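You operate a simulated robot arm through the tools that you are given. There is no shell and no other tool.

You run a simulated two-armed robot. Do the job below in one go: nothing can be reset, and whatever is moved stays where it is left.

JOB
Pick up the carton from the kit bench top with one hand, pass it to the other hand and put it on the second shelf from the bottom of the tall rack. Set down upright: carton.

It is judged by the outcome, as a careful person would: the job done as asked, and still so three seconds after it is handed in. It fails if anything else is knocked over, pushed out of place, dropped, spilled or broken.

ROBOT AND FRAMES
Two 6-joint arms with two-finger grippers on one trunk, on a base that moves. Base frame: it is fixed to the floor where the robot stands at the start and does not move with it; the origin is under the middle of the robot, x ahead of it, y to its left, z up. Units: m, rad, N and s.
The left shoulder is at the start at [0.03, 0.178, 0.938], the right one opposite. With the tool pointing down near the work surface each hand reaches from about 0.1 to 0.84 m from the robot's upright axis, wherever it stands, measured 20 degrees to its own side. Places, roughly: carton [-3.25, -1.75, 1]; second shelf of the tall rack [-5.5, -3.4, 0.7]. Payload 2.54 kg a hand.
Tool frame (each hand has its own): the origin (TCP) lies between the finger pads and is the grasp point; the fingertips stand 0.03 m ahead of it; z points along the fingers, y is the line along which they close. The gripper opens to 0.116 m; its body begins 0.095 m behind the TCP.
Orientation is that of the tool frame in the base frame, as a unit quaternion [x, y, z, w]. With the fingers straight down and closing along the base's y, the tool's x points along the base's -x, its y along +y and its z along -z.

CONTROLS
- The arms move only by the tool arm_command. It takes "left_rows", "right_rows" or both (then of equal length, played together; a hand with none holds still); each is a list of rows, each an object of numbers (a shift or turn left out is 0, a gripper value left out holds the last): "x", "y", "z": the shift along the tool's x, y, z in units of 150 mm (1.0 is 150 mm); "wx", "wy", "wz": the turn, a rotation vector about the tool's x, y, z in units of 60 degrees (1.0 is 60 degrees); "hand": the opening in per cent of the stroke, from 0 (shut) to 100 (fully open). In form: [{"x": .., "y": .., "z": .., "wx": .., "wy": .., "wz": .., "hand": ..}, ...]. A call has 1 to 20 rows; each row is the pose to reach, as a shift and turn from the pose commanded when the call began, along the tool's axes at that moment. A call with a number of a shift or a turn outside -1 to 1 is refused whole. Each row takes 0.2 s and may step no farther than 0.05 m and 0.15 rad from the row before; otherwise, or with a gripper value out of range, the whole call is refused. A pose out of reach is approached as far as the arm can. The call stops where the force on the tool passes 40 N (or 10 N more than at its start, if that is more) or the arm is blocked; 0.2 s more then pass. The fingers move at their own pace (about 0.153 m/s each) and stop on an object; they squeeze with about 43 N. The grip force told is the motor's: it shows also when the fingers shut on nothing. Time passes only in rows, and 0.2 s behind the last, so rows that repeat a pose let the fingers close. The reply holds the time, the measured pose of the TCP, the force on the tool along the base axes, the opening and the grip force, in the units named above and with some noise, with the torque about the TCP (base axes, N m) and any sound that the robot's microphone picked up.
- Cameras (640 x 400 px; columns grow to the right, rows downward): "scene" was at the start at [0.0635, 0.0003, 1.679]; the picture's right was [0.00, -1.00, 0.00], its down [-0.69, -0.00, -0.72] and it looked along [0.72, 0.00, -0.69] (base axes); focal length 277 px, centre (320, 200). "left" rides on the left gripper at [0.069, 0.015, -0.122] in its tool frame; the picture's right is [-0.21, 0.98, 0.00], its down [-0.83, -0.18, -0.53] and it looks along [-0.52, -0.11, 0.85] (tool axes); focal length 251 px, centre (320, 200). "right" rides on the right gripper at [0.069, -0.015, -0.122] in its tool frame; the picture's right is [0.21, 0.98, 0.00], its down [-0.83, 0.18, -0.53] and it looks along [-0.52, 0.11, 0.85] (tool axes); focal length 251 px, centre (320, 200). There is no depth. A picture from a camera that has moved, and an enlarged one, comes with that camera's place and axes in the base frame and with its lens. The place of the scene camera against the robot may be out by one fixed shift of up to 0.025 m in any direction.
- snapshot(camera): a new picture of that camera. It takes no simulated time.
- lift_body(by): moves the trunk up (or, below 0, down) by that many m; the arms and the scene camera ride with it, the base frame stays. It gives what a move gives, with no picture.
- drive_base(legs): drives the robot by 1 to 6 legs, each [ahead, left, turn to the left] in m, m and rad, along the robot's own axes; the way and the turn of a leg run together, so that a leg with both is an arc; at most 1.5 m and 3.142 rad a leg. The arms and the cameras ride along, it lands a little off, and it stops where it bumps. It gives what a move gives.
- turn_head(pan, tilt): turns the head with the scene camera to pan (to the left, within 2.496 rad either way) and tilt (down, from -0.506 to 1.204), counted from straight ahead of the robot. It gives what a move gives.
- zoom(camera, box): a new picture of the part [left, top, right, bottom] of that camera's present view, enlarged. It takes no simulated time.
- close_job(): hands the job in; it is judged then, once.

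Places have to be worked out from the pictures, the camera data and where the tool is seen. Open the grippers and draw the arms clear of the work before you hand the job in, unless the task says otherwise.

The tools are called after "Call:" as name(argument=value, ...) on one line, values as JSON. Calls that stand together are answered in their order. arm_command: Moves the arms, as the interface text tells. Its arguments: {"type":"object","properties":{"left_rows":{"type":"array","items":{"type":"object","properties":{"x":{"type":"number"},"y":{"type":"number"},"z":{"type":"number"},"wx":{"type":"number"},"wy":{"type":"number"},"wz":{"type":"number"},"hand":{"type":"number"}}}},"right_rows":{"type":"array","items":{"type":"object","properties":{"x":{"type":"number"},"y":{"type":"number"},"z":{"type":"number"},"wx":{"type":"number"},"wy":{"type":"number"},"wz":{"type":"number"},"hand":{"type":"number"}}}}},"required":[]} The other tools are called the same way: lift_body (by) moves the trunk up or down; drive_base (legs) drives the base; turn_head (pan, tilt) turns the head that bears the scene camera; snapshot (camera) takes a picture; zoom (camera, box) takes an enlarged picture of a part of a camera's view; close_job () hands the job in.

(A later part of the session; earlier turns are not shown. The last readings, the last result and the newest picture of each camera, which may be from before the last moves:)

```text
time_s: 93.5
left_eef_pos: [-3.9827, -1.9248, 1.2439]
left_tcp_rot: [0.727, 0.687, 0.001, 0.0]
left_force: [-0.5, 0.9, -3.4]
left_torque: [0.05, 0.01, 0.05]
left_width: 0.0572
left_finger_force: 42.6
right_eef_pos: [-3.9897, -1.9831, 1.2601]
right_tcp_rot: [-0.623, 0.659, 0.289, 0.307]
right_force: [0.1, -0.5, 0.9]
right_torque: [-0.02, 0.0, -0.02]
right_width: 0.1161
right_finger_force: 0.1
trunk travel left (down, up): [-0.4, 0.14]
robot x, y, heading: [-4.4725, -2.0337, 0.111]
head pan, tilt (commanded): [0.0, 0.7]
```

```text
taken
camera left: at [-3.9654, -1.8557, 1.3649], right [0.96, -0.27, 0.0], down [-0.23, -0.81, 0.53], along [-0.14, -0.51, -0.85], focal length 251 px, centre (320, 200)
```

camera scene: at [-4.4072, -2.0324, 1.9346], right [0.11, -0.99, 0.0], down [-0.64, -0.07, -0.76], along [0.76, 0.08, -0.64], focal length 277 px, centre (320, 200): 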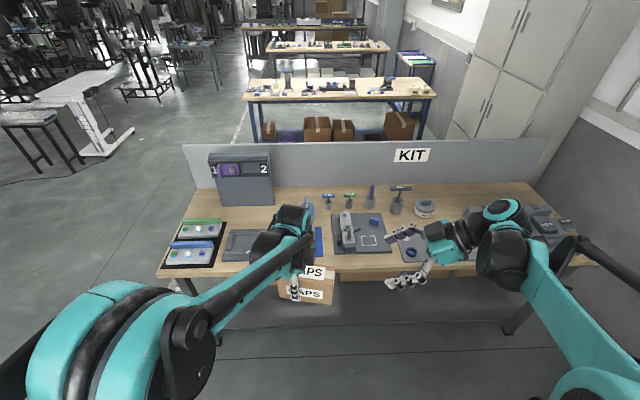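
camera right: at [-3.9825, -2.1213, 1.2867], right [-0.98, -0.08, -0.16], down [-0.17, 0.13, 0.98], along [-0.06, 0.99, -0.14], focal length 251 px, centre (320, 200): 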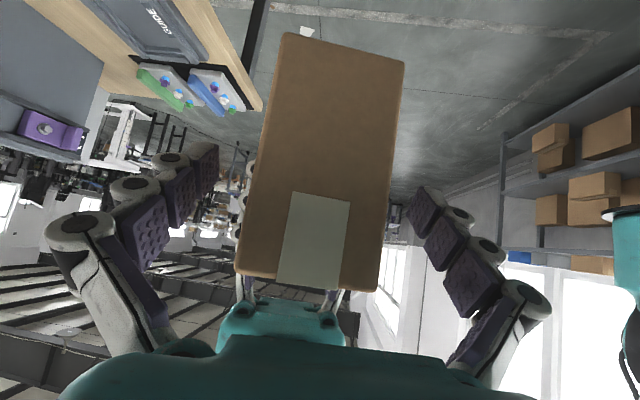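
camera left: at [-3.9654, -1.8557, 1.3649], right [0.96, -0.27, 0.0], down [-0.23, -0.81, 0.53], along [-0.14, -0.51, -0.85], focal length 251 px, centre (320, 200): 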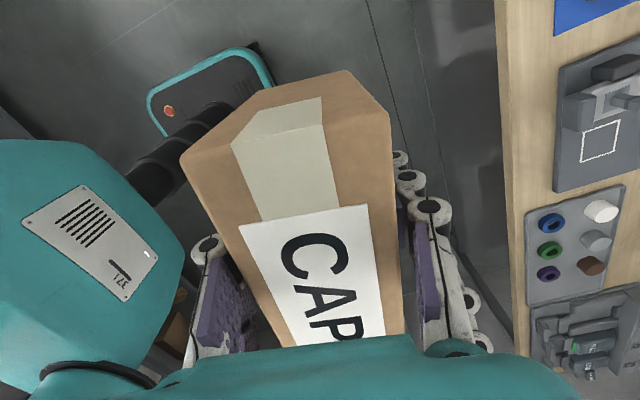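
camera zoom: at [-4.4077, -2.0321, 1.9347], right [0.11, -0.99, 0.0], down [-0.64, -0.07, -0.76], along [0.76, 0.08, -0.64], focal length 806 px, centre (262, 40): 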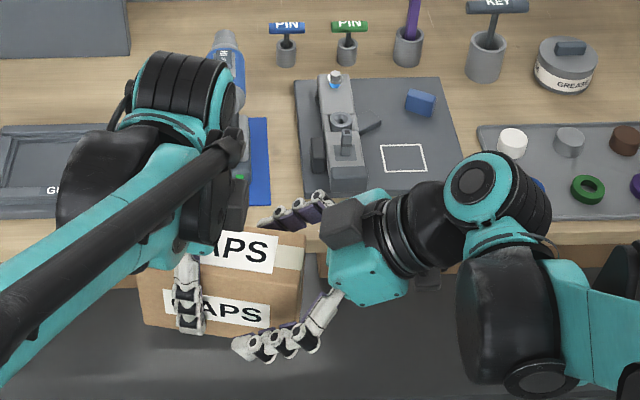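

The right fingers straddle the carton's right end with room to the left hand's fingers. I go 1.2 cm deeper and close the right gripper, both hands holding still.

Call:
arm_command(right_rows=[{"z": 0.04, "hand": 100}, {"z": 0.08}, {"z": 0.08, "hand": 60}, {"z": 0.08, "hand": 30}, {"z": 0.08, "hand": 0}, {"z": 0.08}, {"z": 0.08}, {"z": 0.08}, {"z": 0.08}])

Call:
snapshot(camera="right")

Call:
zoom(camera="scene", box=[230, 190, 450, 320])

Call:
snapshot(camera="left")

```text
time_s: 95.5
left_eef_pos: [-3.9842, -1.9233, 1.244]
left_tcp_rot: [0.727, 0.687, -0.002, -0.001]
left_force: [-27.4, 11.3, -14.6]
left_torque: [0.26, 0.1, -0.67]
left_width: 0.0573
left_finger_force: 43.1
right_eef_pos: [-3.9887, -1.9736, 1.253]
right_tcp_rot: [-0.622, 0.66, 0.288, 0.308]
right_force: [26.7, -10.9, 10.8]
right_torque: [0.23, -0.31, -0.74]
right_width: 0.0575
right_finger_force: 43.1
trunk travel left (down, up): [-0.4, 0.14]
robot x, y, heading: [-4.4756, -2.037, 0.108]
head pan, tilt (commanded): [0.0, 0.7]
```

```text
taken
camera right: at [-3.9811, -2.1126, 1.2795], right [-0.98, -0.08, -0.17], down [-0.18, 0.13, 0.98], along [-0.05, 0.99, -0.14], focal length 251 px, centre (320, 200)
```

right: 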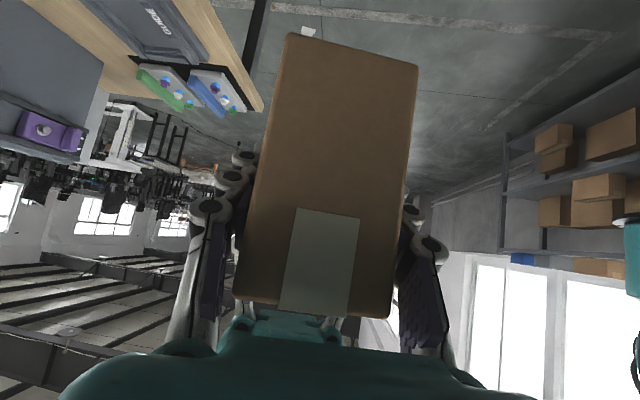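

```text
2.91 times, centred on (340, 255) of scene
camera zoom: at [-4.4079, -2.0323, 1.9347], right [0.11, -0.99, 0.0], down [-0.64, -0.07, -0.76], along [0.76, 0.08, -0.64], focal length 806 px, centre (262, 40)
```

zoom: 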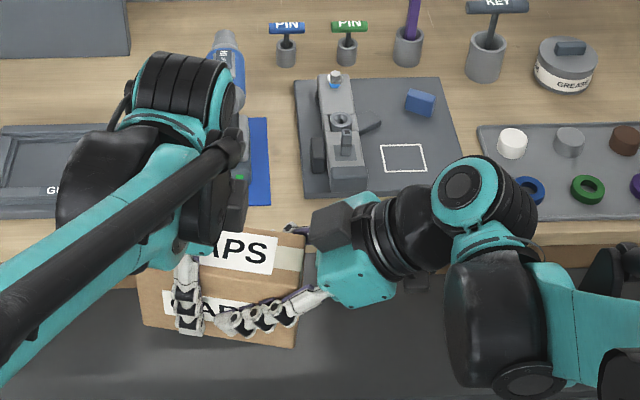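

```text
taken
camera left: at [-3.9661, -1.8555, 1.3649], right [0.96, -0.27, 0.0], down [-0.23, -0.81, 0.53], along [-0.15, -0.51, -0.85], focal length 251 px, centre (320, 200)
```

left: 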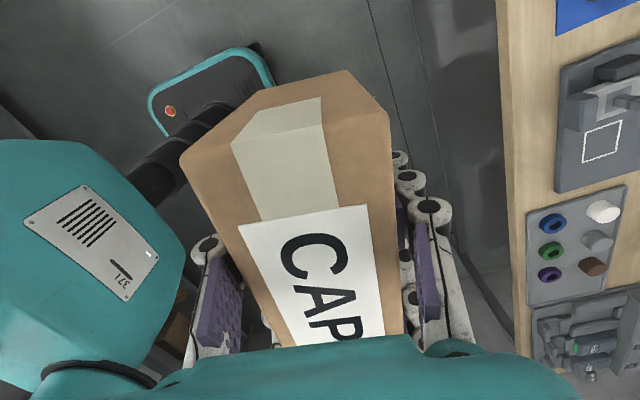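

Both hands hold the carton; they strain against each other by about 27 N sideways. I ease that by shifting the right hand about 2 mm in +x and 1 mm back.

Call:
arm_command(right_rows=[{"y": -0.007, "z": -0.003, "hand": 0}, {"y": -0.0133, "z": -0.0067}, {"y": -0.0133, "z": -0.0067}])

```text
time_s: 96.3
left_eef_pos: [-3.9846, -1.9252, 1.2455]
left_tcp_rot: [0.727, 0.687, 0.0, 0.0]
left_force: [-17.3, 6.0, 0.2]
left_torque: [0.07, 0.68, 0.11]
left_width: 0.057
left_finger_force: 42.3
right_eef_pos: [-3.9879, -1.974, 1.2537]
right_tcp_rot: [-0.623, 0.659, 0.289, 0.307]
right_force: [17.6, -5.7, -0.5]
right_torque: [-0.21, -0.83, -1.03]
right_width: 0.057
right_finger_force: 43.1
trunk travel left (down, up): [-0.4, 0.14]
robot x, y, heading: [-4.4739, -2.0383, 0.107]
head pan, tilt (commanded): [0.0, 0.7]
```

The strain fell to 17 N; I shift the right hand 2.5 mm more the same way.

Call:
arm_command(right_rows=[{"y": -0.008, "z": -0.002, "hand": 0}, {"y": -0.017, "z": -0.005}, {"y": -0.017, "z": -0.005}])

```text
time_s: 97.1
left_eef_pos: [-3.9824, -1.9254, 1.2446]
left_tcp_rot: [0.727, 0.687, 0.0, 0.002]
left_force: [-1.5, -0.9, 17.5]
left_torque: [-0.28, 0.16, 0.15]
left_width: 0.057
left_finger_force: 42.8
right_eef_pos: [-3.9864, -1.9749, 1.2536]
right_tcp_rot: [-0.623, 0.658, 0.291, 0.306]
right_force: [2.2, 2.5, -17.3]
right_torque: [-0.66, -0.11, -0.16]
right_width: 0.0571
right_finger_force: 43.2
trunk travel left (down, up): [-0.4, 0.14]
robot x, y, heading: [-4.4733, -2.0372, 0.11]
head pan, tilt (commanded): [0.0, 0.7]
```

Sideways strain is gone, but the last millimetre up introduced a vertical 17 N. I undo that bit along the axis.

Call:
arm_command(right_rows=[{"z": 0.003, "hand": 0}, {"z": 0.005}, {"z": 0.005}])

```text
time_s: 97.9
left_eef_pos: [-3.9834, -1.9243, 1.2449]
left_tcp_rot: [0.726, 0.687, 0.0, 0.001]
left_force: [11.6, 2.5, 17.9]
left_torque: [-0.34, -0.25, -0.12]
left_width: 0.057
left_finger_force: 42.6
right_eef_pos: [-3.9849, -1.9748, 1.2535]
right_tcp_rot: [-0.623, 0.659, 0.291, 0.306]
right_force: [-10.9, -2.2, -18.3]
right_torque: [-0.74, 0.39, 0.75]
right_width: 0.0572
right_finger_force: 43.4
trunk travel left (down, up): [-0.4, 0.14]
robot x, y, heading: [-4.4733, -2.0366, 0.108]
head pan, tilt (commanded): [0.0, 0.7]
```

The residual strain (about 18 N) is small and only a millimetre of motion. I lower the right hand 1 mm to ease it and then open the left hand slowly.

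Call:
arm_command(left_rows=[{"hand": 0}, {"hand": 0}, {"hand": 0}, {"hand": 60}, {"hand": 80}, {"hand": 100}, {"hand": 100}, {"hand": 100}], right_rows=[{"x": 0.003, "z": 0.002, "hand": 0}, {"x": 0.005, "z": 0.004}, {"x": 0.005, "z": 0.004}, {"x": 0.005, "z": 0.004}, {"x": 0.005, "z": 0.004}, {"x": 0.005, "z": 0.004}, {"x": 0.005, "z": 0.004}, {"x": 0.005, "z": 0.004}])

Call:
snapshot(camera="right")

Call:
zoom(camera="scene", box=[230, 190, 450, 320])

Call:
snapshot(camera="left")

```text
time_s: 99.7
left_eef_pos: [-3.9843, -1.925, 1.2445]
left_tcp_rot: [0.727, 0.687, 0.0, 0.0]
left_force: [-0.2, 0.6, 0.4]
left_torque: [0.04, -0.02, 0.03]
left_width: 0.1156
left_finger_force: 0.1
right_eef_pos: [-3.9843, -1.9763, 1.2508]
right_tcp_rot: [-0.622, 0.659, 0.29, 0.307]
right_force: [-0.2, 0.2, 0.0]
right_torque: [-0.06, -0.03, -0.01]
right_width: 0.0572
right_finger_force: 43.1
trunk travel left (down, up): [-0.4, 0.14]
robot x, y, heading: [-4.4756, -2.0364, 0.107]
head pan, tilt (commanded): [0.0, 0.7]
```

```text
taken
camera right: at [-3.9771, -2.1131, 1.279], right [-0.98, -0.08, -0.16], down [-0.17, 0.13, 0.98], along [-0.06, 0.99, -0.14], focal length 251 px, centre (320, 200)
```

right: 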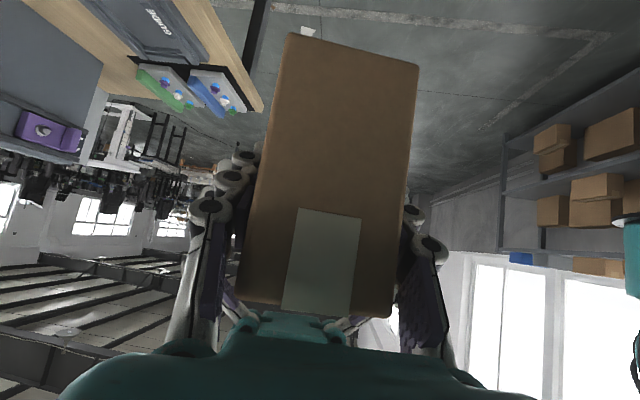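

```text
2.91 times, centred on (340, 255) of scene
camera zoom: at [-4.408, -2.0323, 1.9347], right [0.11, -0.99, 0.0], down [-0.64, -0.07, -0.76], along [0.76, 0.08, -0.64], focal length 806 px, centre (262, 40)
```

zoom: 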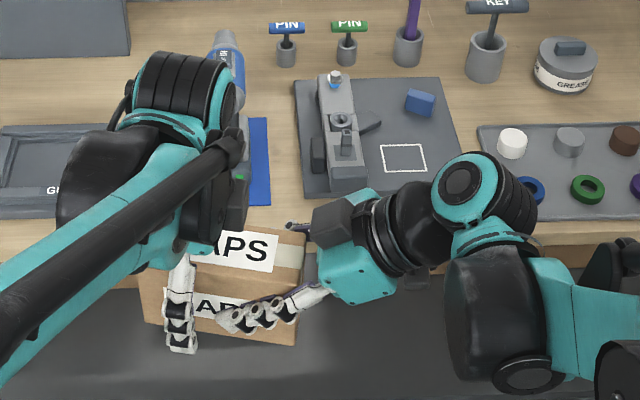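

```text
taken
camera left: at [-3.9656, -1.8558, 1.365], right [0.96, -0.27, 0.0], down [-0.23, -0.81, 0.53], along [-0.14, -0.51, -0.85], focal length 251 px, centre (320, 200)
```

left: 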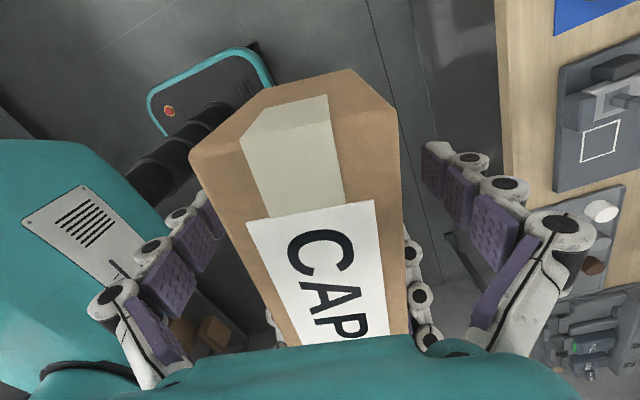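

The carton is now held by the right hand alone and the left is open. I draw the left hand straight up away from it, slowly.

Call:
arm_command(left_rows=[{"z": -0.04, "hand": 100}, {"z": -0.1}, {"z": -0.18}, {"z": -0.28}, {"z": -0.38}, {"z": -0.5}, {"z": -0.62}, {"z": -0.75}, {"z": -0.88}, {"z": -1.0}])

Call:
snapshot(camera="right")

Call:
snapshot(camera="scene")

Call:
snapshot(camera="left")

```text
time_s: 101.9
left_eef_pos: [-3.9839, -1.9241, 1.3952]
left_tcp_rot: [0.727, 0.687, 0.0, -0.001]
left_force: [0.5, -0.1, -0.8]
left_torque: [0.01, -0.01, -0.01]
left_width: 0.1162
left_finger_force: 0.1
right_eef_pos: [-3.9864, -1.9755, 1.2527]
right_tcp_rot: [-0.622, 0.659, 0.29, 0.308]
right_force: [0.0, -0.3, 0.4]
right_torque: [-0.06, -0.02, -0.01]
right_width: 0.0571
right_finger_force: 42.8
trunk travel left (down, up): [-0.4, 0.14]
robot x, y, heading: [-4.4731, -2.0375, 0.108]
head pan, tilt (commanded): [0.0, 0.7]
```

```text
taken
camera right: at [-3.9773, -2.1131, 1.279], right [-0.98, -0.08, -0.16], down [-0.17, 0.13, 0.98], along [-0.06, 0.99, -0.14], focal length 251 px, centre (320, 200)
```

right: 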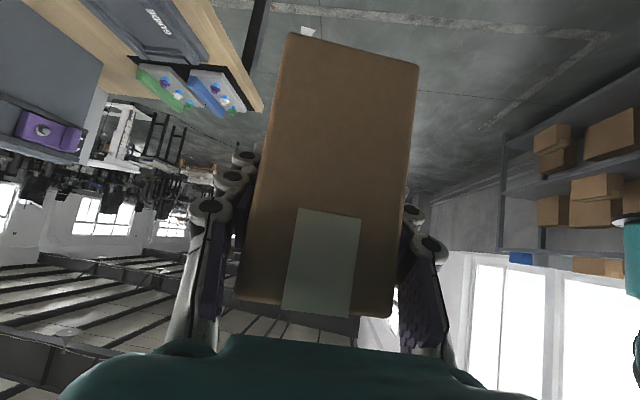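

```text
taken
camera scene: at [-4.4083, -2.0323, 1.9347], right [0.11, -0.99, 0.0], down [-0.64, -0.07, -0.76], along [0.76, 0.08, -0.64], focal length 277 px, centre (320, 200)
```

scene: 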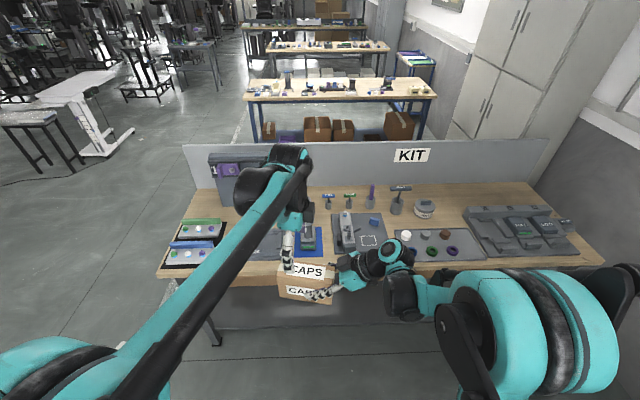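

```text
taken
camera left: at [-3.9654, -1.8564, 1.5154], right [0.96, -0.27, 0.0], down [-0.23, -0.81, 0.53], along [-0.14, -0.51, -0.85], focal length 251 px, centre (320, 200)
```

left: 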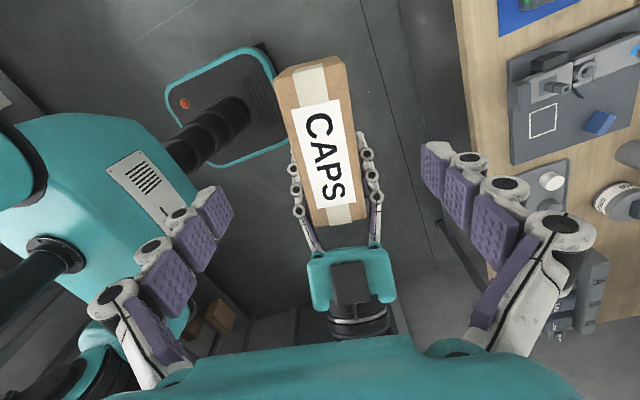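

The right hand holds the carton level with its label side up. I move the left hand off to the left and begin turning the right hand about the vertical toward pointing forward, slowly.

Call:
arm_command(left_rows=[{"x": 0.05, "hand": 100}, {"x": 0.12}, {"x": 0.2}, {"x": 0.3}, {"x": 0.4}, {"x": 0.5}, {"x": 0.6}, {"x": 0.7}, {"x": 0.8}, {"x": 0.88}, {"x": 0.94}, {"x": 0.98}, {"x": 1.0}, {"x": 1.0}], right_rows=[{"x": 0.008, "y": -0.007, "z": -0.009, "wx": 0.013, "wz": 0.011, "hand": 0}, {"x": 0.025, "y": -0.022, "z": -0.029, "wx": 0.04, "wz": 0.034}, {"x": 0.05, "y": -0.045, "z": -0.059, "wx": 0.08, "wz": 0.067}, {"x": 0.079, "y": -0.071, "z": -0.094, "wx": 0.128, "wz": 0.108}, {"x": 0.108, "y": -0.098, "z": -0.129, "wx": 0.176, "wz": 0.148}, {"x": 0.138, "y": -0.124, "z": -0.164, "wx": 0.224, "wz": 0.188}, {"x": 0.168, "y": -0.151, "z": -0.199, "wx": 0.272, "wz": 0.229}, {"x": 0.197, "y": -0.178, "z": -0.235, "wx": 0.32, "wz": 0.269}, {"x": 0.227, "y": -0.205, "z": -0.27, "wx": 0.368, "wz": 0.309}, {"x": 0.256, "y": -0.231, "z": -0.305, "wx": 0.416, "wz": 0.35}, {"x": 0.282, "y": -0.254, "z": -0.335, "wx": 0.457, "wz": 0.384}, {"x": 0.302, "y": -0.272, "z": -0.359, "wx": 0.49, "wz": 0.412}, {"x": 0.313, "y": -0.282, "z": -0.372, "wx": 0.508, "wz": 0.427}, {"x": 0.317, "y": -0.286, "z": -0.377, "wx": 0.514, "wz": 0.432}])

Call:
snapshot(camera="right")

Call:
snapshot(camera="scene")

```text
time_s: 104.9
left_eef_pos: [-3.9769, -1.7753, 1.3964]
left_tcp_rot: [0.727, 0.687, 0.0, 0.0]
left_force: [-1.0, -0.4, 0.0]
left_torque: [0.01, 0.01, 0.0]
left_width: 0.1161
left_finger_force: 0.0
right_eef_pos: [-3.9465, -2.052, 1.2513]
right_tcp_rot: [-0.357, 0.833, 0.167, 0.389]
right_force: [0.2, 0.6, 0.2]
right_torque: [-0.05, 0.09, -0.02]
right_width: 0.0571
right_finger_force: 43.1
trunk travel left (down, up): [-0.4, 0.14]
robot x, y, heading: [-4.4704, -2.0387, 0.116]
head pan, tilt (commanded): [0.0, 0.7]
```

```text
taken
camera right: at [-4.0299, -2.1614, 1.2792], right [-0.8, 0.57, -0.16], down [-0.05, 0.21, 0.98], along [0.59, 0.79, -0.14], focal length 251 px, centre (320, 200)
```

right: 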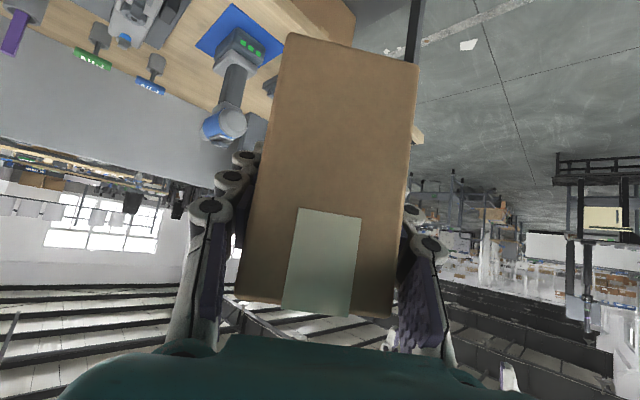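

```text
taken
camera scene: at [-4.4079, -2.0324, 1.9347], right [0.11, -0.99, 0.0], down [-0.64, -0.07, -0.76], along [0.76, 0.08, -0.64], focal length 277 px, centre (320, 200)
```

scene: 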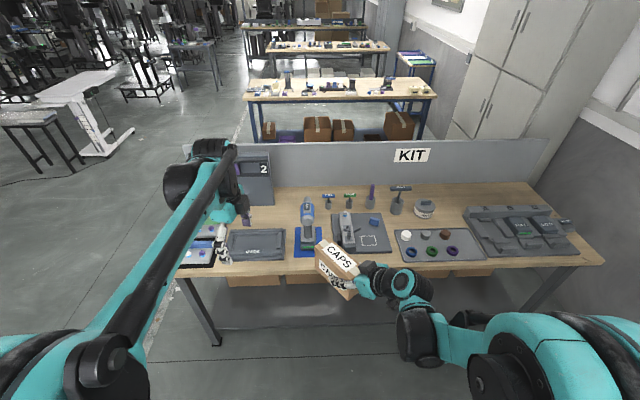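

The grip is unchanged. I finish the turn of the right hand to point forward and turn the left hand back toward its normal yaw.

Call:
arm_command(left_rows=[{"wz": -0.06, "hand": 100}, {"wz": -0.12}, {"wz": -0.18}, {"wz": -0.24}, {"wz": -0.3}, {"wz": -0.36}, {"wz": -0.42}, {"wz": -0.48}, {"wz": -0.54}, {"wz": -0.6}, {"wz": -0.66}, {"wz": -0.72}, {"wz": -0.78}, {"wz": -0.83}], right_rows=[{"x": 0.003, "y": -0.013, "z": -0.004, "wx": 0.013, "wz": 0.011, "hand": 0}, {"x": 0.01, "y": -0.04, "z": -0.012, "wx": 0.04, "wz": 0.034}, {"x": 0.019, "y": -0.08, "z": -0.023, "wx": 0.08, "wz": 0.067}, {"x": 0.031, "y": -0.128, "z": -0.037, "wx": 0.128, "wz": 0.107}, {"x": 0.042, "y": -0.176, "z": -0.051, "wx": 0.176, "wz": 0.147}, {"x": 0.054, "y": -0.224, "z": -0.065, "wx": 0.224, "wz": 0.188}, {"x": 0.065, "y": -0.272, "z": -0.079, "wx": 0.272, "wz": 0.228}, {"x": 0.077, "y": -0.32, "z": -0.093, "wx": 0.32, "wz": 0.268}, {"x": 0.088, "y": -0.368, "z": -0.107, "wx": 0.368, "wz": 0.308}, {"x": 0.1, "y": -0.416, "z": -0.121, "wx": 0.416, "wz": 0.348}, {"x": 0.109, "y": -0.458, "z": -0.132, "wx": 0.457, "wz": 0.383}, {"x": 0.117, "y": -0.491, "z": -0.142, "wx": 0.49, "wz": 0.41}, {"x": 0.122, "y": -0.509, "z": -0.147, "wx": 0.508, "wz": 0.4255}, {"x": 0.123, "y": -0.515, "z": -0.149, "wx": 0.514, "wz": 0.4305}])

Call:
snapshot(camera="right")

Call:
snapshot(camera="scene")

```text
time_s: 107.9
left_eef_pos: [-3.9755, -1.7742, 1.395]
left_tcp_rot: [0.369, 0.929, -0.001, 0.0]
left_force: [-0.6, -0.2, 0.1]
left_torque: [-0.02, -0.01, 0.0]
left_width: 0.1159
left_finger_force: 0.0
right_eef_pos: [-3.9107, -2.1267, 1.2529]
right_tcp_rot: [-0.048, 0.905, 0.021, 0.422]
right_force: [-1.0, -0.5, -0.4]
right_torque: [0.01, 0.08, -0.03]
right_width: 0.0572
right_finger_force: 43.5
trunk travel left (down, up): [-0.4, 0.14]
robot x, y, heading: [-4.4763, -2.0386, 0.112]
head pan, tilt (commanded): [0.0, 0.7]
```

```text
taken
camera right: at [-4.045, -2.155, 1.2794], right [-0.24, 0.96, -0.17], down [0.1, 0.19, 0.98], along [0.96, 0.22, -0.14], focal length 251 px, centre (320, 200)
```

right: 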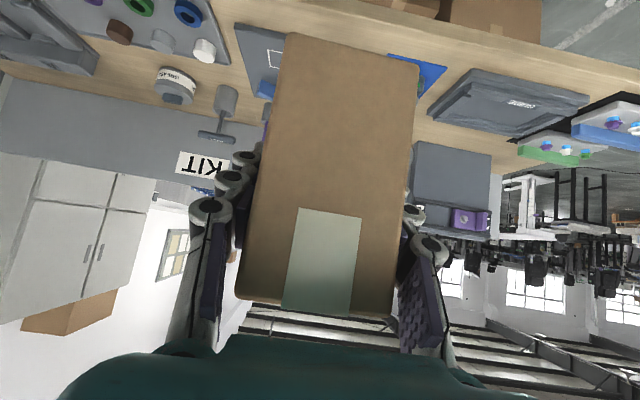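

```text
taken
camera scene: at [-4.408, -2.0324, 1.9347], right [0.11, -0.99, 0.0], down [-0.64, -0.07, -0.76], along [0.76, 0.08, -0.64], focal length 277 px, centre (320, 200)
```

scene: 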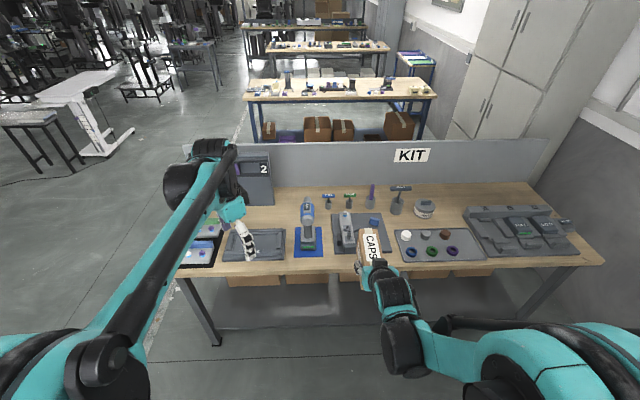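

The right hand now points forward with the carton level. I finish turning the left hand and look at the tall rack to plan the drive.

Call:
arm_command(left_rows=[{"wz": -0.1, "hand": 100}, {"wz": -0.2}, {"wz": -0.3}, {"wz": -0.4}, {"wz": -0.5}, {"wz": -0.6}, {"wz": -0.7}, {"wz": -0.82}])

Call:
turn_head(pan=-2.3, tilt=0.6)

Call:
snapshot(camera="scene")

Call:
zoom(camera="scene", box=[200, 80, 440, 300])

```text
time_s: 109.7
left_eef_pos: [-3.9756, -1.7744, 1.3951]
left_tcp_rot: [-0.051, 0.999, -0.001, 0.0]
left_force: [-1.2, -0.5, 0.7]
left_torque: [0.0, -0.02, 0.01]
left_width: 0.116
left_finger_force: 0.0
right_eef_pos: [-3.9106, -2.125, 1.2523]
right_tcp_rot: [-0.05, 0.905, 0.023, 0.422]
right_force: [-0.2, 0.1, 0.4]
right_torque: [-0.01, 0.08, -0.02]
right_width: 0.057
right_finger_force: 43.5
trunk travel left (down, up): [-0.4, 0.14]
robot x, y, heading: [-4.4724, -2.0409, 0.108]
head pan, tilt (commanded): [0.0, 0.7]
```

```text
time_s: 111.8
left_eef_pos: [-3.9752, -1.774, 1.3967]
left_tcp_rot: [-0.049, 0.999, 0.0, 0.0]
left_force: [0.0, 0.0, -0.1]
left_torque: [-0.02, -0.02, 0.01]
left_width: 0.1164
left_finger_force: 0.0
right_eef_pos: [-3.9108, -2.126, 1.2524]
right_tcp_rot: [-0.048, 0.905, 0.022, 0.422]
right_force: [0.4, -1.5, 0.0]
right_torque: [-0.02, 0.1, 0.01]
right_width: 0.057
right_finger_force: 42.4
trunk travel left (down, up): [-0.4, 0.14]
robot x, y, heading: [-4.4751, -2.0374, 0.11]
head pan, tilt (commanded): [-2.3, 0.6]
```

```text
taken
camera scene: at [-4.5436, -2.1137, 1.9433], right [-0.81, 0.58, 0.0], down [0.33, 0.46, -0.83], along [-0.48, -0.67, -0.56], focal length 277 px, centre (320, 200)
```

scene: 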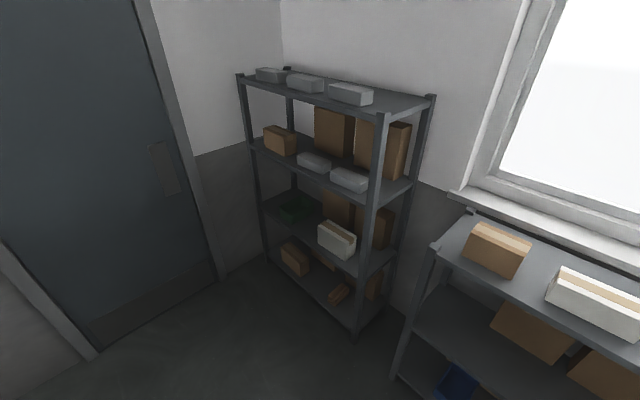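

```text
1.82 times, centred on (320, 190) of scene
camera zoom: at [-4.5436, -2.1137, 1.9433], right [-0.81, 0.58, 0.0], down [0.33, 0.46, -0.83], along [-0.48, -0.67, -0.56], focal length 504 px, centre (320, 218)
```

zoom: 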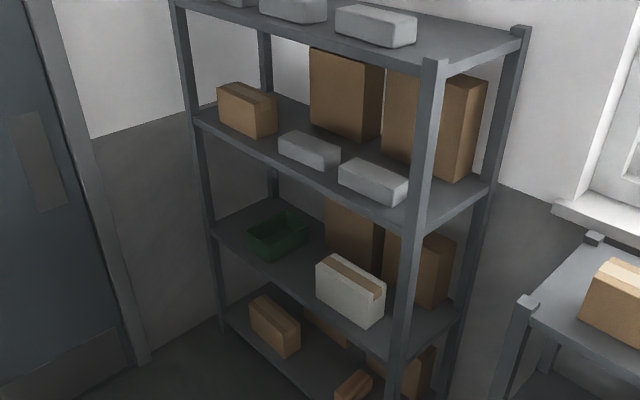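

Shelf 2 measures at z≈0.70 with shelf 3 at about 1.22; on shelf 2 there is a free gap about y -3.47 to -3.18 between green bin and white box. I turn the base halfway to the right in place and check the grip.

Call:
drive_base(legs=[[0, 0, -0.5]])

Call:
snapshot(camera="right")

```text
time_s: 113.7
left_eef_pos: [-3.9088, -2.0436, 1.3957]
left_tcp_rot: [0.197, 0.98, 0.0, 0.0]
left_force: [0.4, -0.9, -0.4]
left_torque: [-0.03, 0.02, 0.01]
left_width: 0.1157
left_finger_force: 0.1
right_eef_pos: [-4.0202, -2.385, 1.2527]
right_tcp_rot: [0.174, 0.889, -0.082, 0.415]
right_force: [0.8, 0.0, -0.5]
right_torque: [0.09, 0.11, 0.0]
right_width: 0.057
right_finger_force: 42.7
trunk travel left (down, up): [-0.4, 0.14]
robot x, y, heading: [-4.4721, -2.0336, -0.385]
head pan, tilt (commanded): [-2.3, 0.6]
```

```text
taken
camera right: at [-4.1527, -2.3452, 1.2794], right [0.24, 0.96, -0.17], down [0.18, 0.12, 0.98], along [0.95, -0.27, -0.14], focal length 251 px, centre (320, 200)
```

right: 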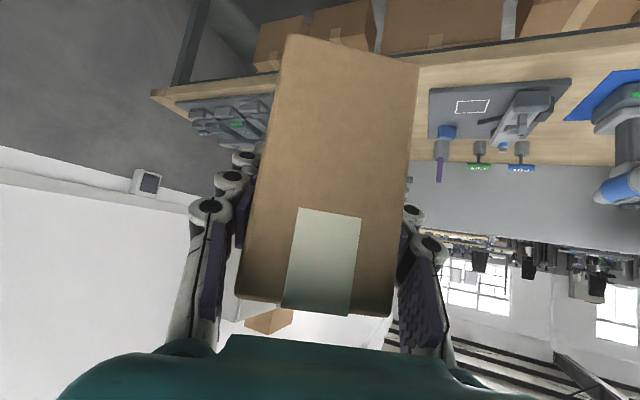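

The grip is unchanged. I complete the turn to heading about -2.94, facing the tall rack's side of the room.

Call:
drive_base(legs=[[0, 0, -1.3], [0, 0, -1.25]])

Call:
turn_head(pan=0.5, tilt=0.6)

Call:
snapshot(camera="scene")

Call:
snapshot(camera="right")

```text
time_s: 120.3
left_eef_pos: [-4.9423, -2.3539, 1.395]
left_tcp_rot: [0.995, 0.104, 0.001, 0.001]
left_force: [-0.3, -0.2, 0.7]
left_torque: [-0.05, -0.01, -0.01]
left_width: 0.1158
left_finger_force: 0.1
right_eef_pos: [-5.0454, -2.0122, 1.2516]
right_tcp_rot: [0.901, 0.098, -0.42, 0.046]
right_force: [-0.1, -0.4, -1.0]
right_torque: [0.04, -0.1, 0.02]
right_width: 0.0572
right_finger_force: 43.3
trunk travel left (down, up): [-0.4, 0.14]
robot x, y, heading: [-4.4728, -2.041, -2.925]
head pan, tilt (commanded): [-2.3, 0.6]
```

```text
time_s: 122.8
left_eef_pos: [-4.942, -2.3536, 1.3941]
left_tcp_rot: [0.995, 0.104, 0.0, 0.0]
left_force: [-0.2, 0.5, 0.2]
left_torque: [0.01, 0.0, 0.0]
left_width: 0.1158
left_finger_force: 0.1
right_eef_pos: [-5.044, -2.0128, 1.2528]
right_tcp_rot: [0.901, 0.099, -0.42, 0.046]
right_force: [-0.3, 0.4, 0.4]
right_torque: [0.02, -0.11, 0.01]
right_width: 0.0572
right_finger_force: 43.1
trunk travel left (down, up): [-0.4, 0.14]
robot x, y, heading: [-4.4778, -2.0411, -2.924]
head pan, tilt (commanded): [0.499, 0.6]
```

```text
taken
camera scene: at [-4.5013, -2.09, 1.9433], right [-0.66, 0.75, 0.0], down [0.43, 0.37, -0.82], along [-0.62, -0.54, -0.57], focal length 277 px, centre (320, 200)
```

scene: 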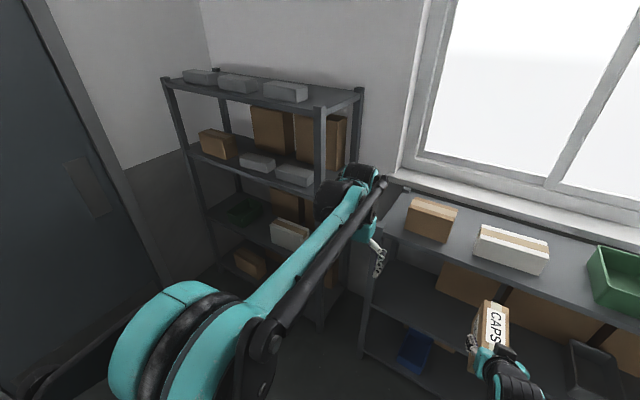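

```text
taken
camera right: at [-4.9121, -1.9674, 1.2794], right [0.34, -0.92, -0.17], down [-0.08, -0.2, 0.98], along [-0.94, -0.32, -0.14], focal length 251 px, centre (320, 200)
```

right: 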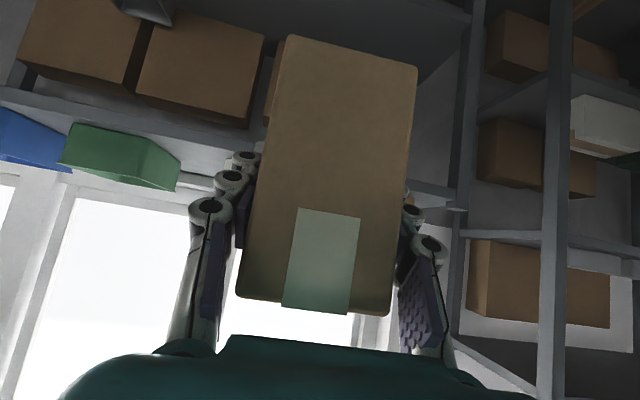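

I face the racks with the carton safe. Before moving toward the corner I check how far the left arm sticks out to the left, as the side wall is near there.

Call:
turn_head(pan=1.3, tilt=0.5)

Call:
snapshot(camera="scene")

Call:
snapshot(camera="left")

```text
time_s: 123.9
left_eef_pos: [-4.9412, -2.3538, 1.3961]
left_tcp_rot: [0.995, 0.104, 0.001, 0.0]
left_force: [-0.2, 0.4, 0.7]
left_torque: [-0.04, -0.04, -0.01]
left_width: 0.1158
left_finger_force: 0.1
right_eef_pos: [-5.0454, -2.0115, 1.2532]
right_tcp_rot: [0.901, 0.098, -0.421, 0.045]
right_force: [0.2, 0.3, 0.4]
right_torque: [0.04, -0.12, 0.01]
right_width: 0.0572
right_finger_force: 43.0
trunk travel left (down, up): [-0.4, 0.14]
robot x, y, heading: [-4.4698, -2.0388, -2.926]
head pan, tilt (commanded): [1.3, 0.499]
```

```text
taken
camera scene: at [-4.4396, -2.1229, 1.9524], right [-1.0, 0.05, 0.0], down [0.03, 0.48, -0.88], along [-0.05, -0.88, -0.48], focal length 277 px, centre (320, 200)
```

scene: 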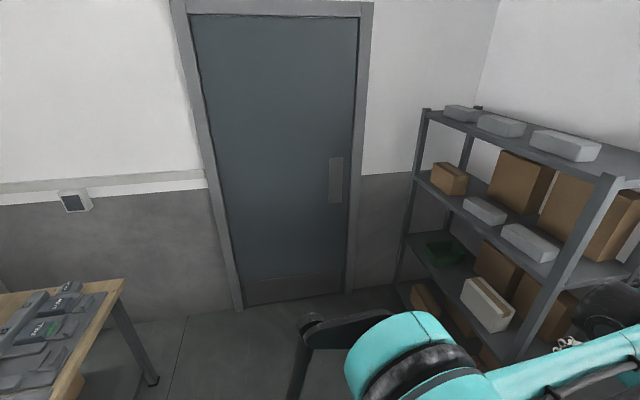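

```text
taken
camera left: at [-4.8713, -2.3545, 1.5156], right [-0.01, -1.0, 0.0], down [-0.85, 0.01, 0.53], along [-0.53, 0.0, -0.85], focal length 251 px, centre (320, 200)
```

left: 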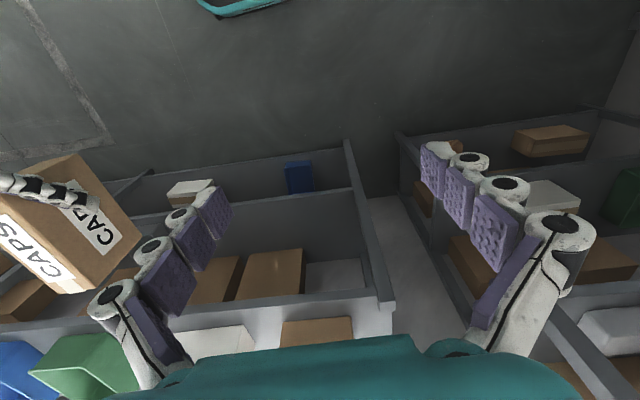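

The left arm sticks out about 0.45 m, and the side wall is at y≈-3.93, so I'll keep the robot axis at y ≥ about -3.25. I enlarge shelf 2 from here to refine the free gap.

Call:
zoom(camera="scene", box=[390, 200, 590, 350])

```text
2.67 times, centred on (490, 275) of scene
camera zoom: at [-4.4396, -2.1229, 1.9524], right [-1.0, 0.05, 0.0], down [0.03, 0.48, -0.88], along [-0.05, -0.88, -0.48], focal length 739 px, centre (-133, 0)
```

zoom: 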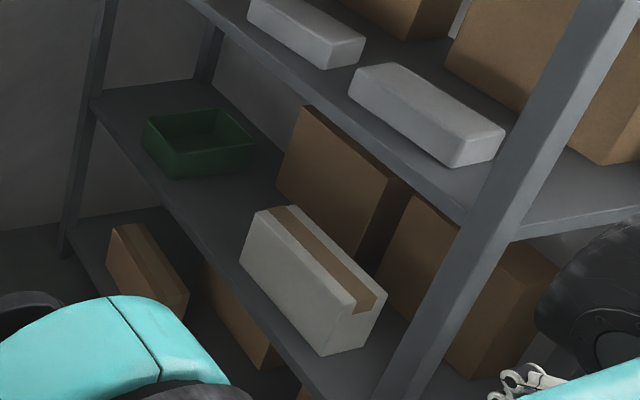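

Shelf 2's gap is confirmed between bin (right side y≈-3.46) and white box (left side y≈-3.18), with a brown box about 0.2 m behind the front edge. I draw the left hand back close to the body and shift the right hand 12 cm toward the robot's middle, slowly.

Call:
arm_command(left_rows=[{"x": 0.05, "hand": 100}, {"x": 0.12}, {"x": 0.2}, {"x": 0.3}, {"x": 0.4}, {"x": 0.5}, {"x": 0.6}, {"x": 0.7}, {"x": 0.8}, {"x": 0.87}, {"x": 0.93}, {"x": 0.97}, {"x": 1.0}, {"x": 1.0}], right_rows=[{"y": 0.02, "hand": 0}, {"y": 0.06}, {"y": 0.12}, {"y": 0.19}, {"y": 0.26}, {"y": 0.33}, {"y": 0.4}, {"y": 0.47}, {"y": 0.54}, {"y": 0.61}, {"y": 0.68}, {"y": 0.74}, {"y": 0.78}, {"y": 0.8}])

Call:
turn_head(pan=0.0, tilt=0.6)

Call:
snapshot(camera="scene")

Call:
snapshot(camera="right")

```text
time_s: 126.9
left_eef_pos: [-4.7948, -2.3234, 1.3958]
left_tcp_rot: [0.995, 0.103, 0.0, 0.0]
left_force: [0.5, 0.6, -0.9]
left_torque: [-0.02, -0.02, 0.02]
left_width: 0.1158
left_finger_force: 0.1
right_eef_pos: [-5.0178, -2.1301, 1.2521]
right_tcp_rot: [0.902, 0.098, -0.419, 0.045]
right_force: [0.1, -0.2, 0.3]
right_torque: [0.04, -0.13, -0.02]
right_width: 0.057
right_finger_force: 43.4
trunk travel left (down, up): [-0.4, 0.14]
robot x, y, heading: [-4.4752, -2.0387, -2.922]
head pan, tilt (commanded): [1.3, 0.499]
```

```text
time_s: 128.4
left_eef_pos: [-4.794, -2.323, 1.3954]
left_tcp_rot: [0.995, 0.104, 0.0, 0.0]
left_force: [0.9, 0.7, 0.3]
left_torque: [-0.01, 0.0, 0.0]
left_width: 0.1158
left_finger_force: 0.1
right_eef_pos: [-5.0186, -2.1287, 1.2523]
right_tcp_rot: [0.901, 0.098, -0.42, 0.045]
right_force: [-0.3, 0.6, 0.3]
right_torque: [0.03, -0.06, 0.01]
right_width: 0.0569
right_finger_force: 42.7
trunk travel left (down, up): [-0.4, 0.14]
robot x, y, heading: [-4.4737, -2.039, -2.925]
head pan, tilt (commanded): [0.0, 0.6]
```

```text
taken
camera scene: at [-4.5208, -2.0512, 1.9433], right [-0.22, 0.98, 0.0], down [0.55, 0.12, -0.82], along [-0.81, -0.18, -0.57], focal length 277 px, centre (320, 200)
```

scene: 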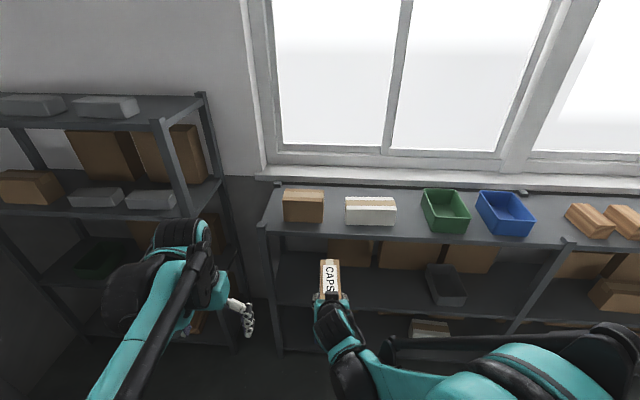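

```text
taken
camera right: at [-4.8863, -2.0849, 1.2792], right [0.34, -0.92, -0.17], down [-0.08, -0.2, 0.98], along [-0.94, -0.32, -0.14], focal length 251 px, centre (320, 200)
```

right: 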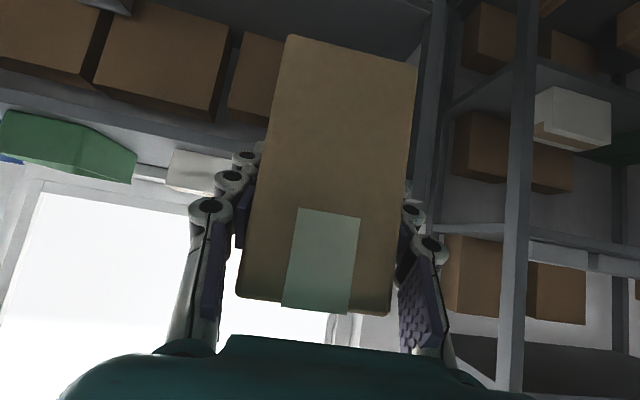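

The arms are compact and the carton unchanged. I slide the base left about 1.14 m to stand in front of the tall rack, still well short of it.

Call:
drive_base(legs=[[0.1, 0.57, 0], [0.1, 0.57, 0]])

Call:
snapshot(camera="scene")

Call:
snapshot(camera="right")

Call:
snapshot(camera="left")

```text
time_s: 134.6
left_eef_pos: [-4.742, -3.4872, 1.3959]
left_tcp_rot: [0.995, 0.104, 0.0, 0.0]
left_force: [0.7, 0.1, 1.0]
left_torque: [0.02, -0.02, 0.02]
left_width: 0.1159
left_finger_force: 0.1
right_eef_pos: [-4.9654, -3.2923, 1.2531]
right_tcp_rot: [0.901, 0.097, -0.42, 0.044]
right_force: [0.5, 0.0, -0.7]
right_torque: [0.03, -0.08, 0.01]
right_width: 0.0569
right_finger_force: 42.6
trunk travel left (down, up): [-0.4, 0.14]
robot x, y, heading: [-4.4201, -3.2012, -2.923]
head pan, tilt (commanded): [0.0, 0.6]
```

```text
taken
camera scene: at [-4.4678, -3.2151, 1.9433], right [-0.21, 0.98, 0.0], down [0.55, 0.12, -0.82], along [-0.81, -0.18, -0.57], focal length 277 px, centre (320, 200)
```

scene: 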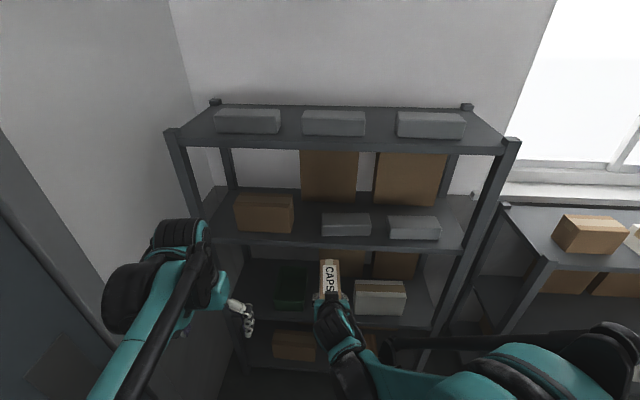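

```text
taken
camera right: at [-4.8333, -3.2485, 1.2792], right [0.34, -0.92, -0.17], down [-0.08, -0.2, 0.98], along [-0.94, -0.32, -0.14], focal length 251 px, centre (320, 200)
```

right: 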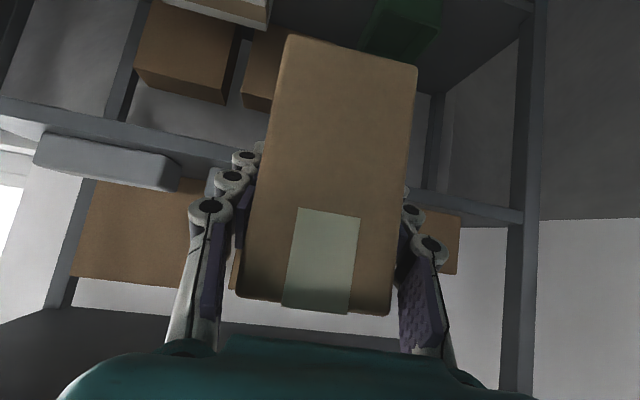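

```text
taken
camera left: at [-4.6716, -3.4879, 1.5156], right [-0.01, -1.0, 0.0], down [-0.85, 0.01, 0.53], along [-0.53, 0.0, -0.85], focal length 251 px, centre (320, 200)
```

left: 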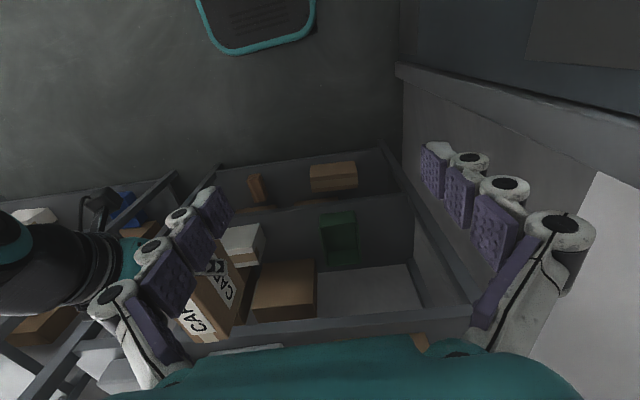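

I'm square before the rack. The left wrist camera sees shelf 2 with white box and green bin; I enlarge it and the scene view for accurate measurement.

Call:
zoom(camera="left", box=[190, 140, 430, 290])

Call:
zoom(camera="scene", box=[200, 220, 480, 395])

```text
2.67 times, centred on (310, 215) of left
camera zoom: at [-4.6716, -3.4879, 1.5156], right [-0.01, -1.0, 0.0], down [-0.85, 0.01, 0.53], along [-0.53, 0.0, -0.85], focal length 670 px, centre (347, 160)
```

zoom: 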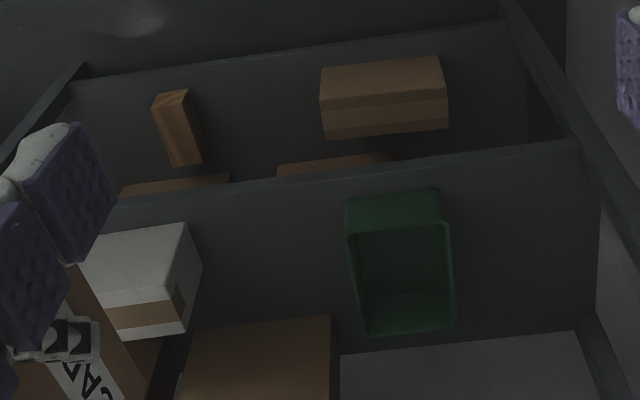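

```text
2.29 times, centred on (340, 308) of scene
camera zoom: at [-4.4678, -3.2151, 1.9433], right [-0.21, 0.98, 0.0], down [0.55, 0.12, -0.82], along [-0.81, -0.18, -0.57], focal length 633 px, centre (274, -46)
```

zoom: 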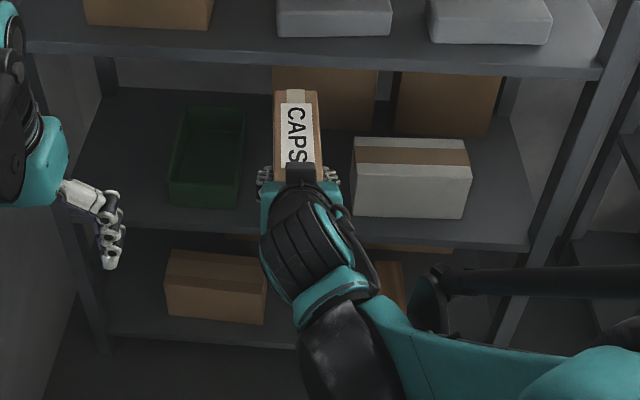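

The gap's middle line is at about (-5.29,-3.36), shelf height 0.68-0.70, so the carton centre goes to about (-5.335,-3.37) — nearly straight ahead 0.35 m. I pull the left hand in a little more and lower the trunk 0.2 m.

Call:
arm_command(left_rows=[{"x": 0.08, "hand": 100}, {"x": 0.18}, {"x": 0.3}, {"x": 0.42}, {"x": 0.5}])

Call:
lift_body(by=-0.2)

Call:
snapshot(camera="right")

Call:
snapshot(camera="scene")

```text
time_s: 135.8
left_eef_pos: [-4.6676, -3.4722, 1.3943]
left_tcp_rot: [0.995, 0.102, 0.0, 0.0]
left_force: [0.0, -0.8, 0.4]
left_torque: [0.0, -0.03, -0.01]
left_width: 0.116
left_finger_force: 0.1
right_eef_pos: [-4.9658, -3.293, 1.2519]
right_tcp_rot: [0.901, 0.097, -0.42, 0.044]
right_force: [-0.6, -1.3, -0.1]
right_torque: [0.02, -0.11, 0.03]
right_width: 0.0574
right_finger_force: 43.3
trunk travel left (down, up): [-0.4, 0.14]
robot x, y, heading: [-4.419, -3.2022, -2.925]
head pan, tilt (commanded): [0.0, 0.6]
```

```text
time_s: 138.0
left_eef_pos: [-4.6681, -3.4724, 1.1953]
left_tcp_rot: [0.995, 0.104, 0.0, 0.0]
left_force: [0.1, 0.6, -0.3]
left_torque: [0.01, -0.02, 0.01]
left_width: 0.1158
left_finger_force: 0.1
right_eef_pos: [-4.9651, -3.2932, 1.0519]
right_tcp_rot: [0.901, 0.096, -0.421, 0.044]
right_force: [-0.5, -1.1, 0.5]
right_torque: [0.01, -0.06, -0.01]
right_width: 0.0571
right_finger_force: 43.2
trunk travel left (down, up): [-0.2, 0.34]
robot x, y, heading: [-4.4263, -3.2025, -2.925]
head pan, tilt (commanded): [0.0, 0.6]
```

```text
taken
camera right: at [-4.8331, -3.2485, 1.0793], right [0.34, -0.92, -0.17], down [-0.08, -0.2, 0.98], along [-0.94, -0.32, -0.14], focal length 251 px, centre (320, 200)
```

right: 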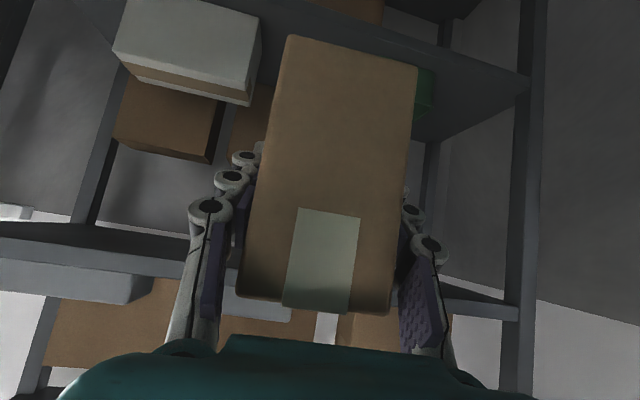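

```text
taken
camera scene: at [-4.4676, -3.215, 1.7434], right [-0.21, 0.98, 0.0], down [0.55, 0.12, -0.82], along [-0.81, -0.18, -0.57], focal length 277 px, centre (320, 200)
```

scene: 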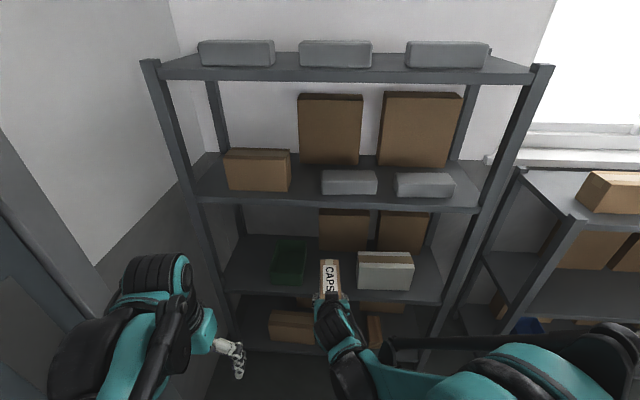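

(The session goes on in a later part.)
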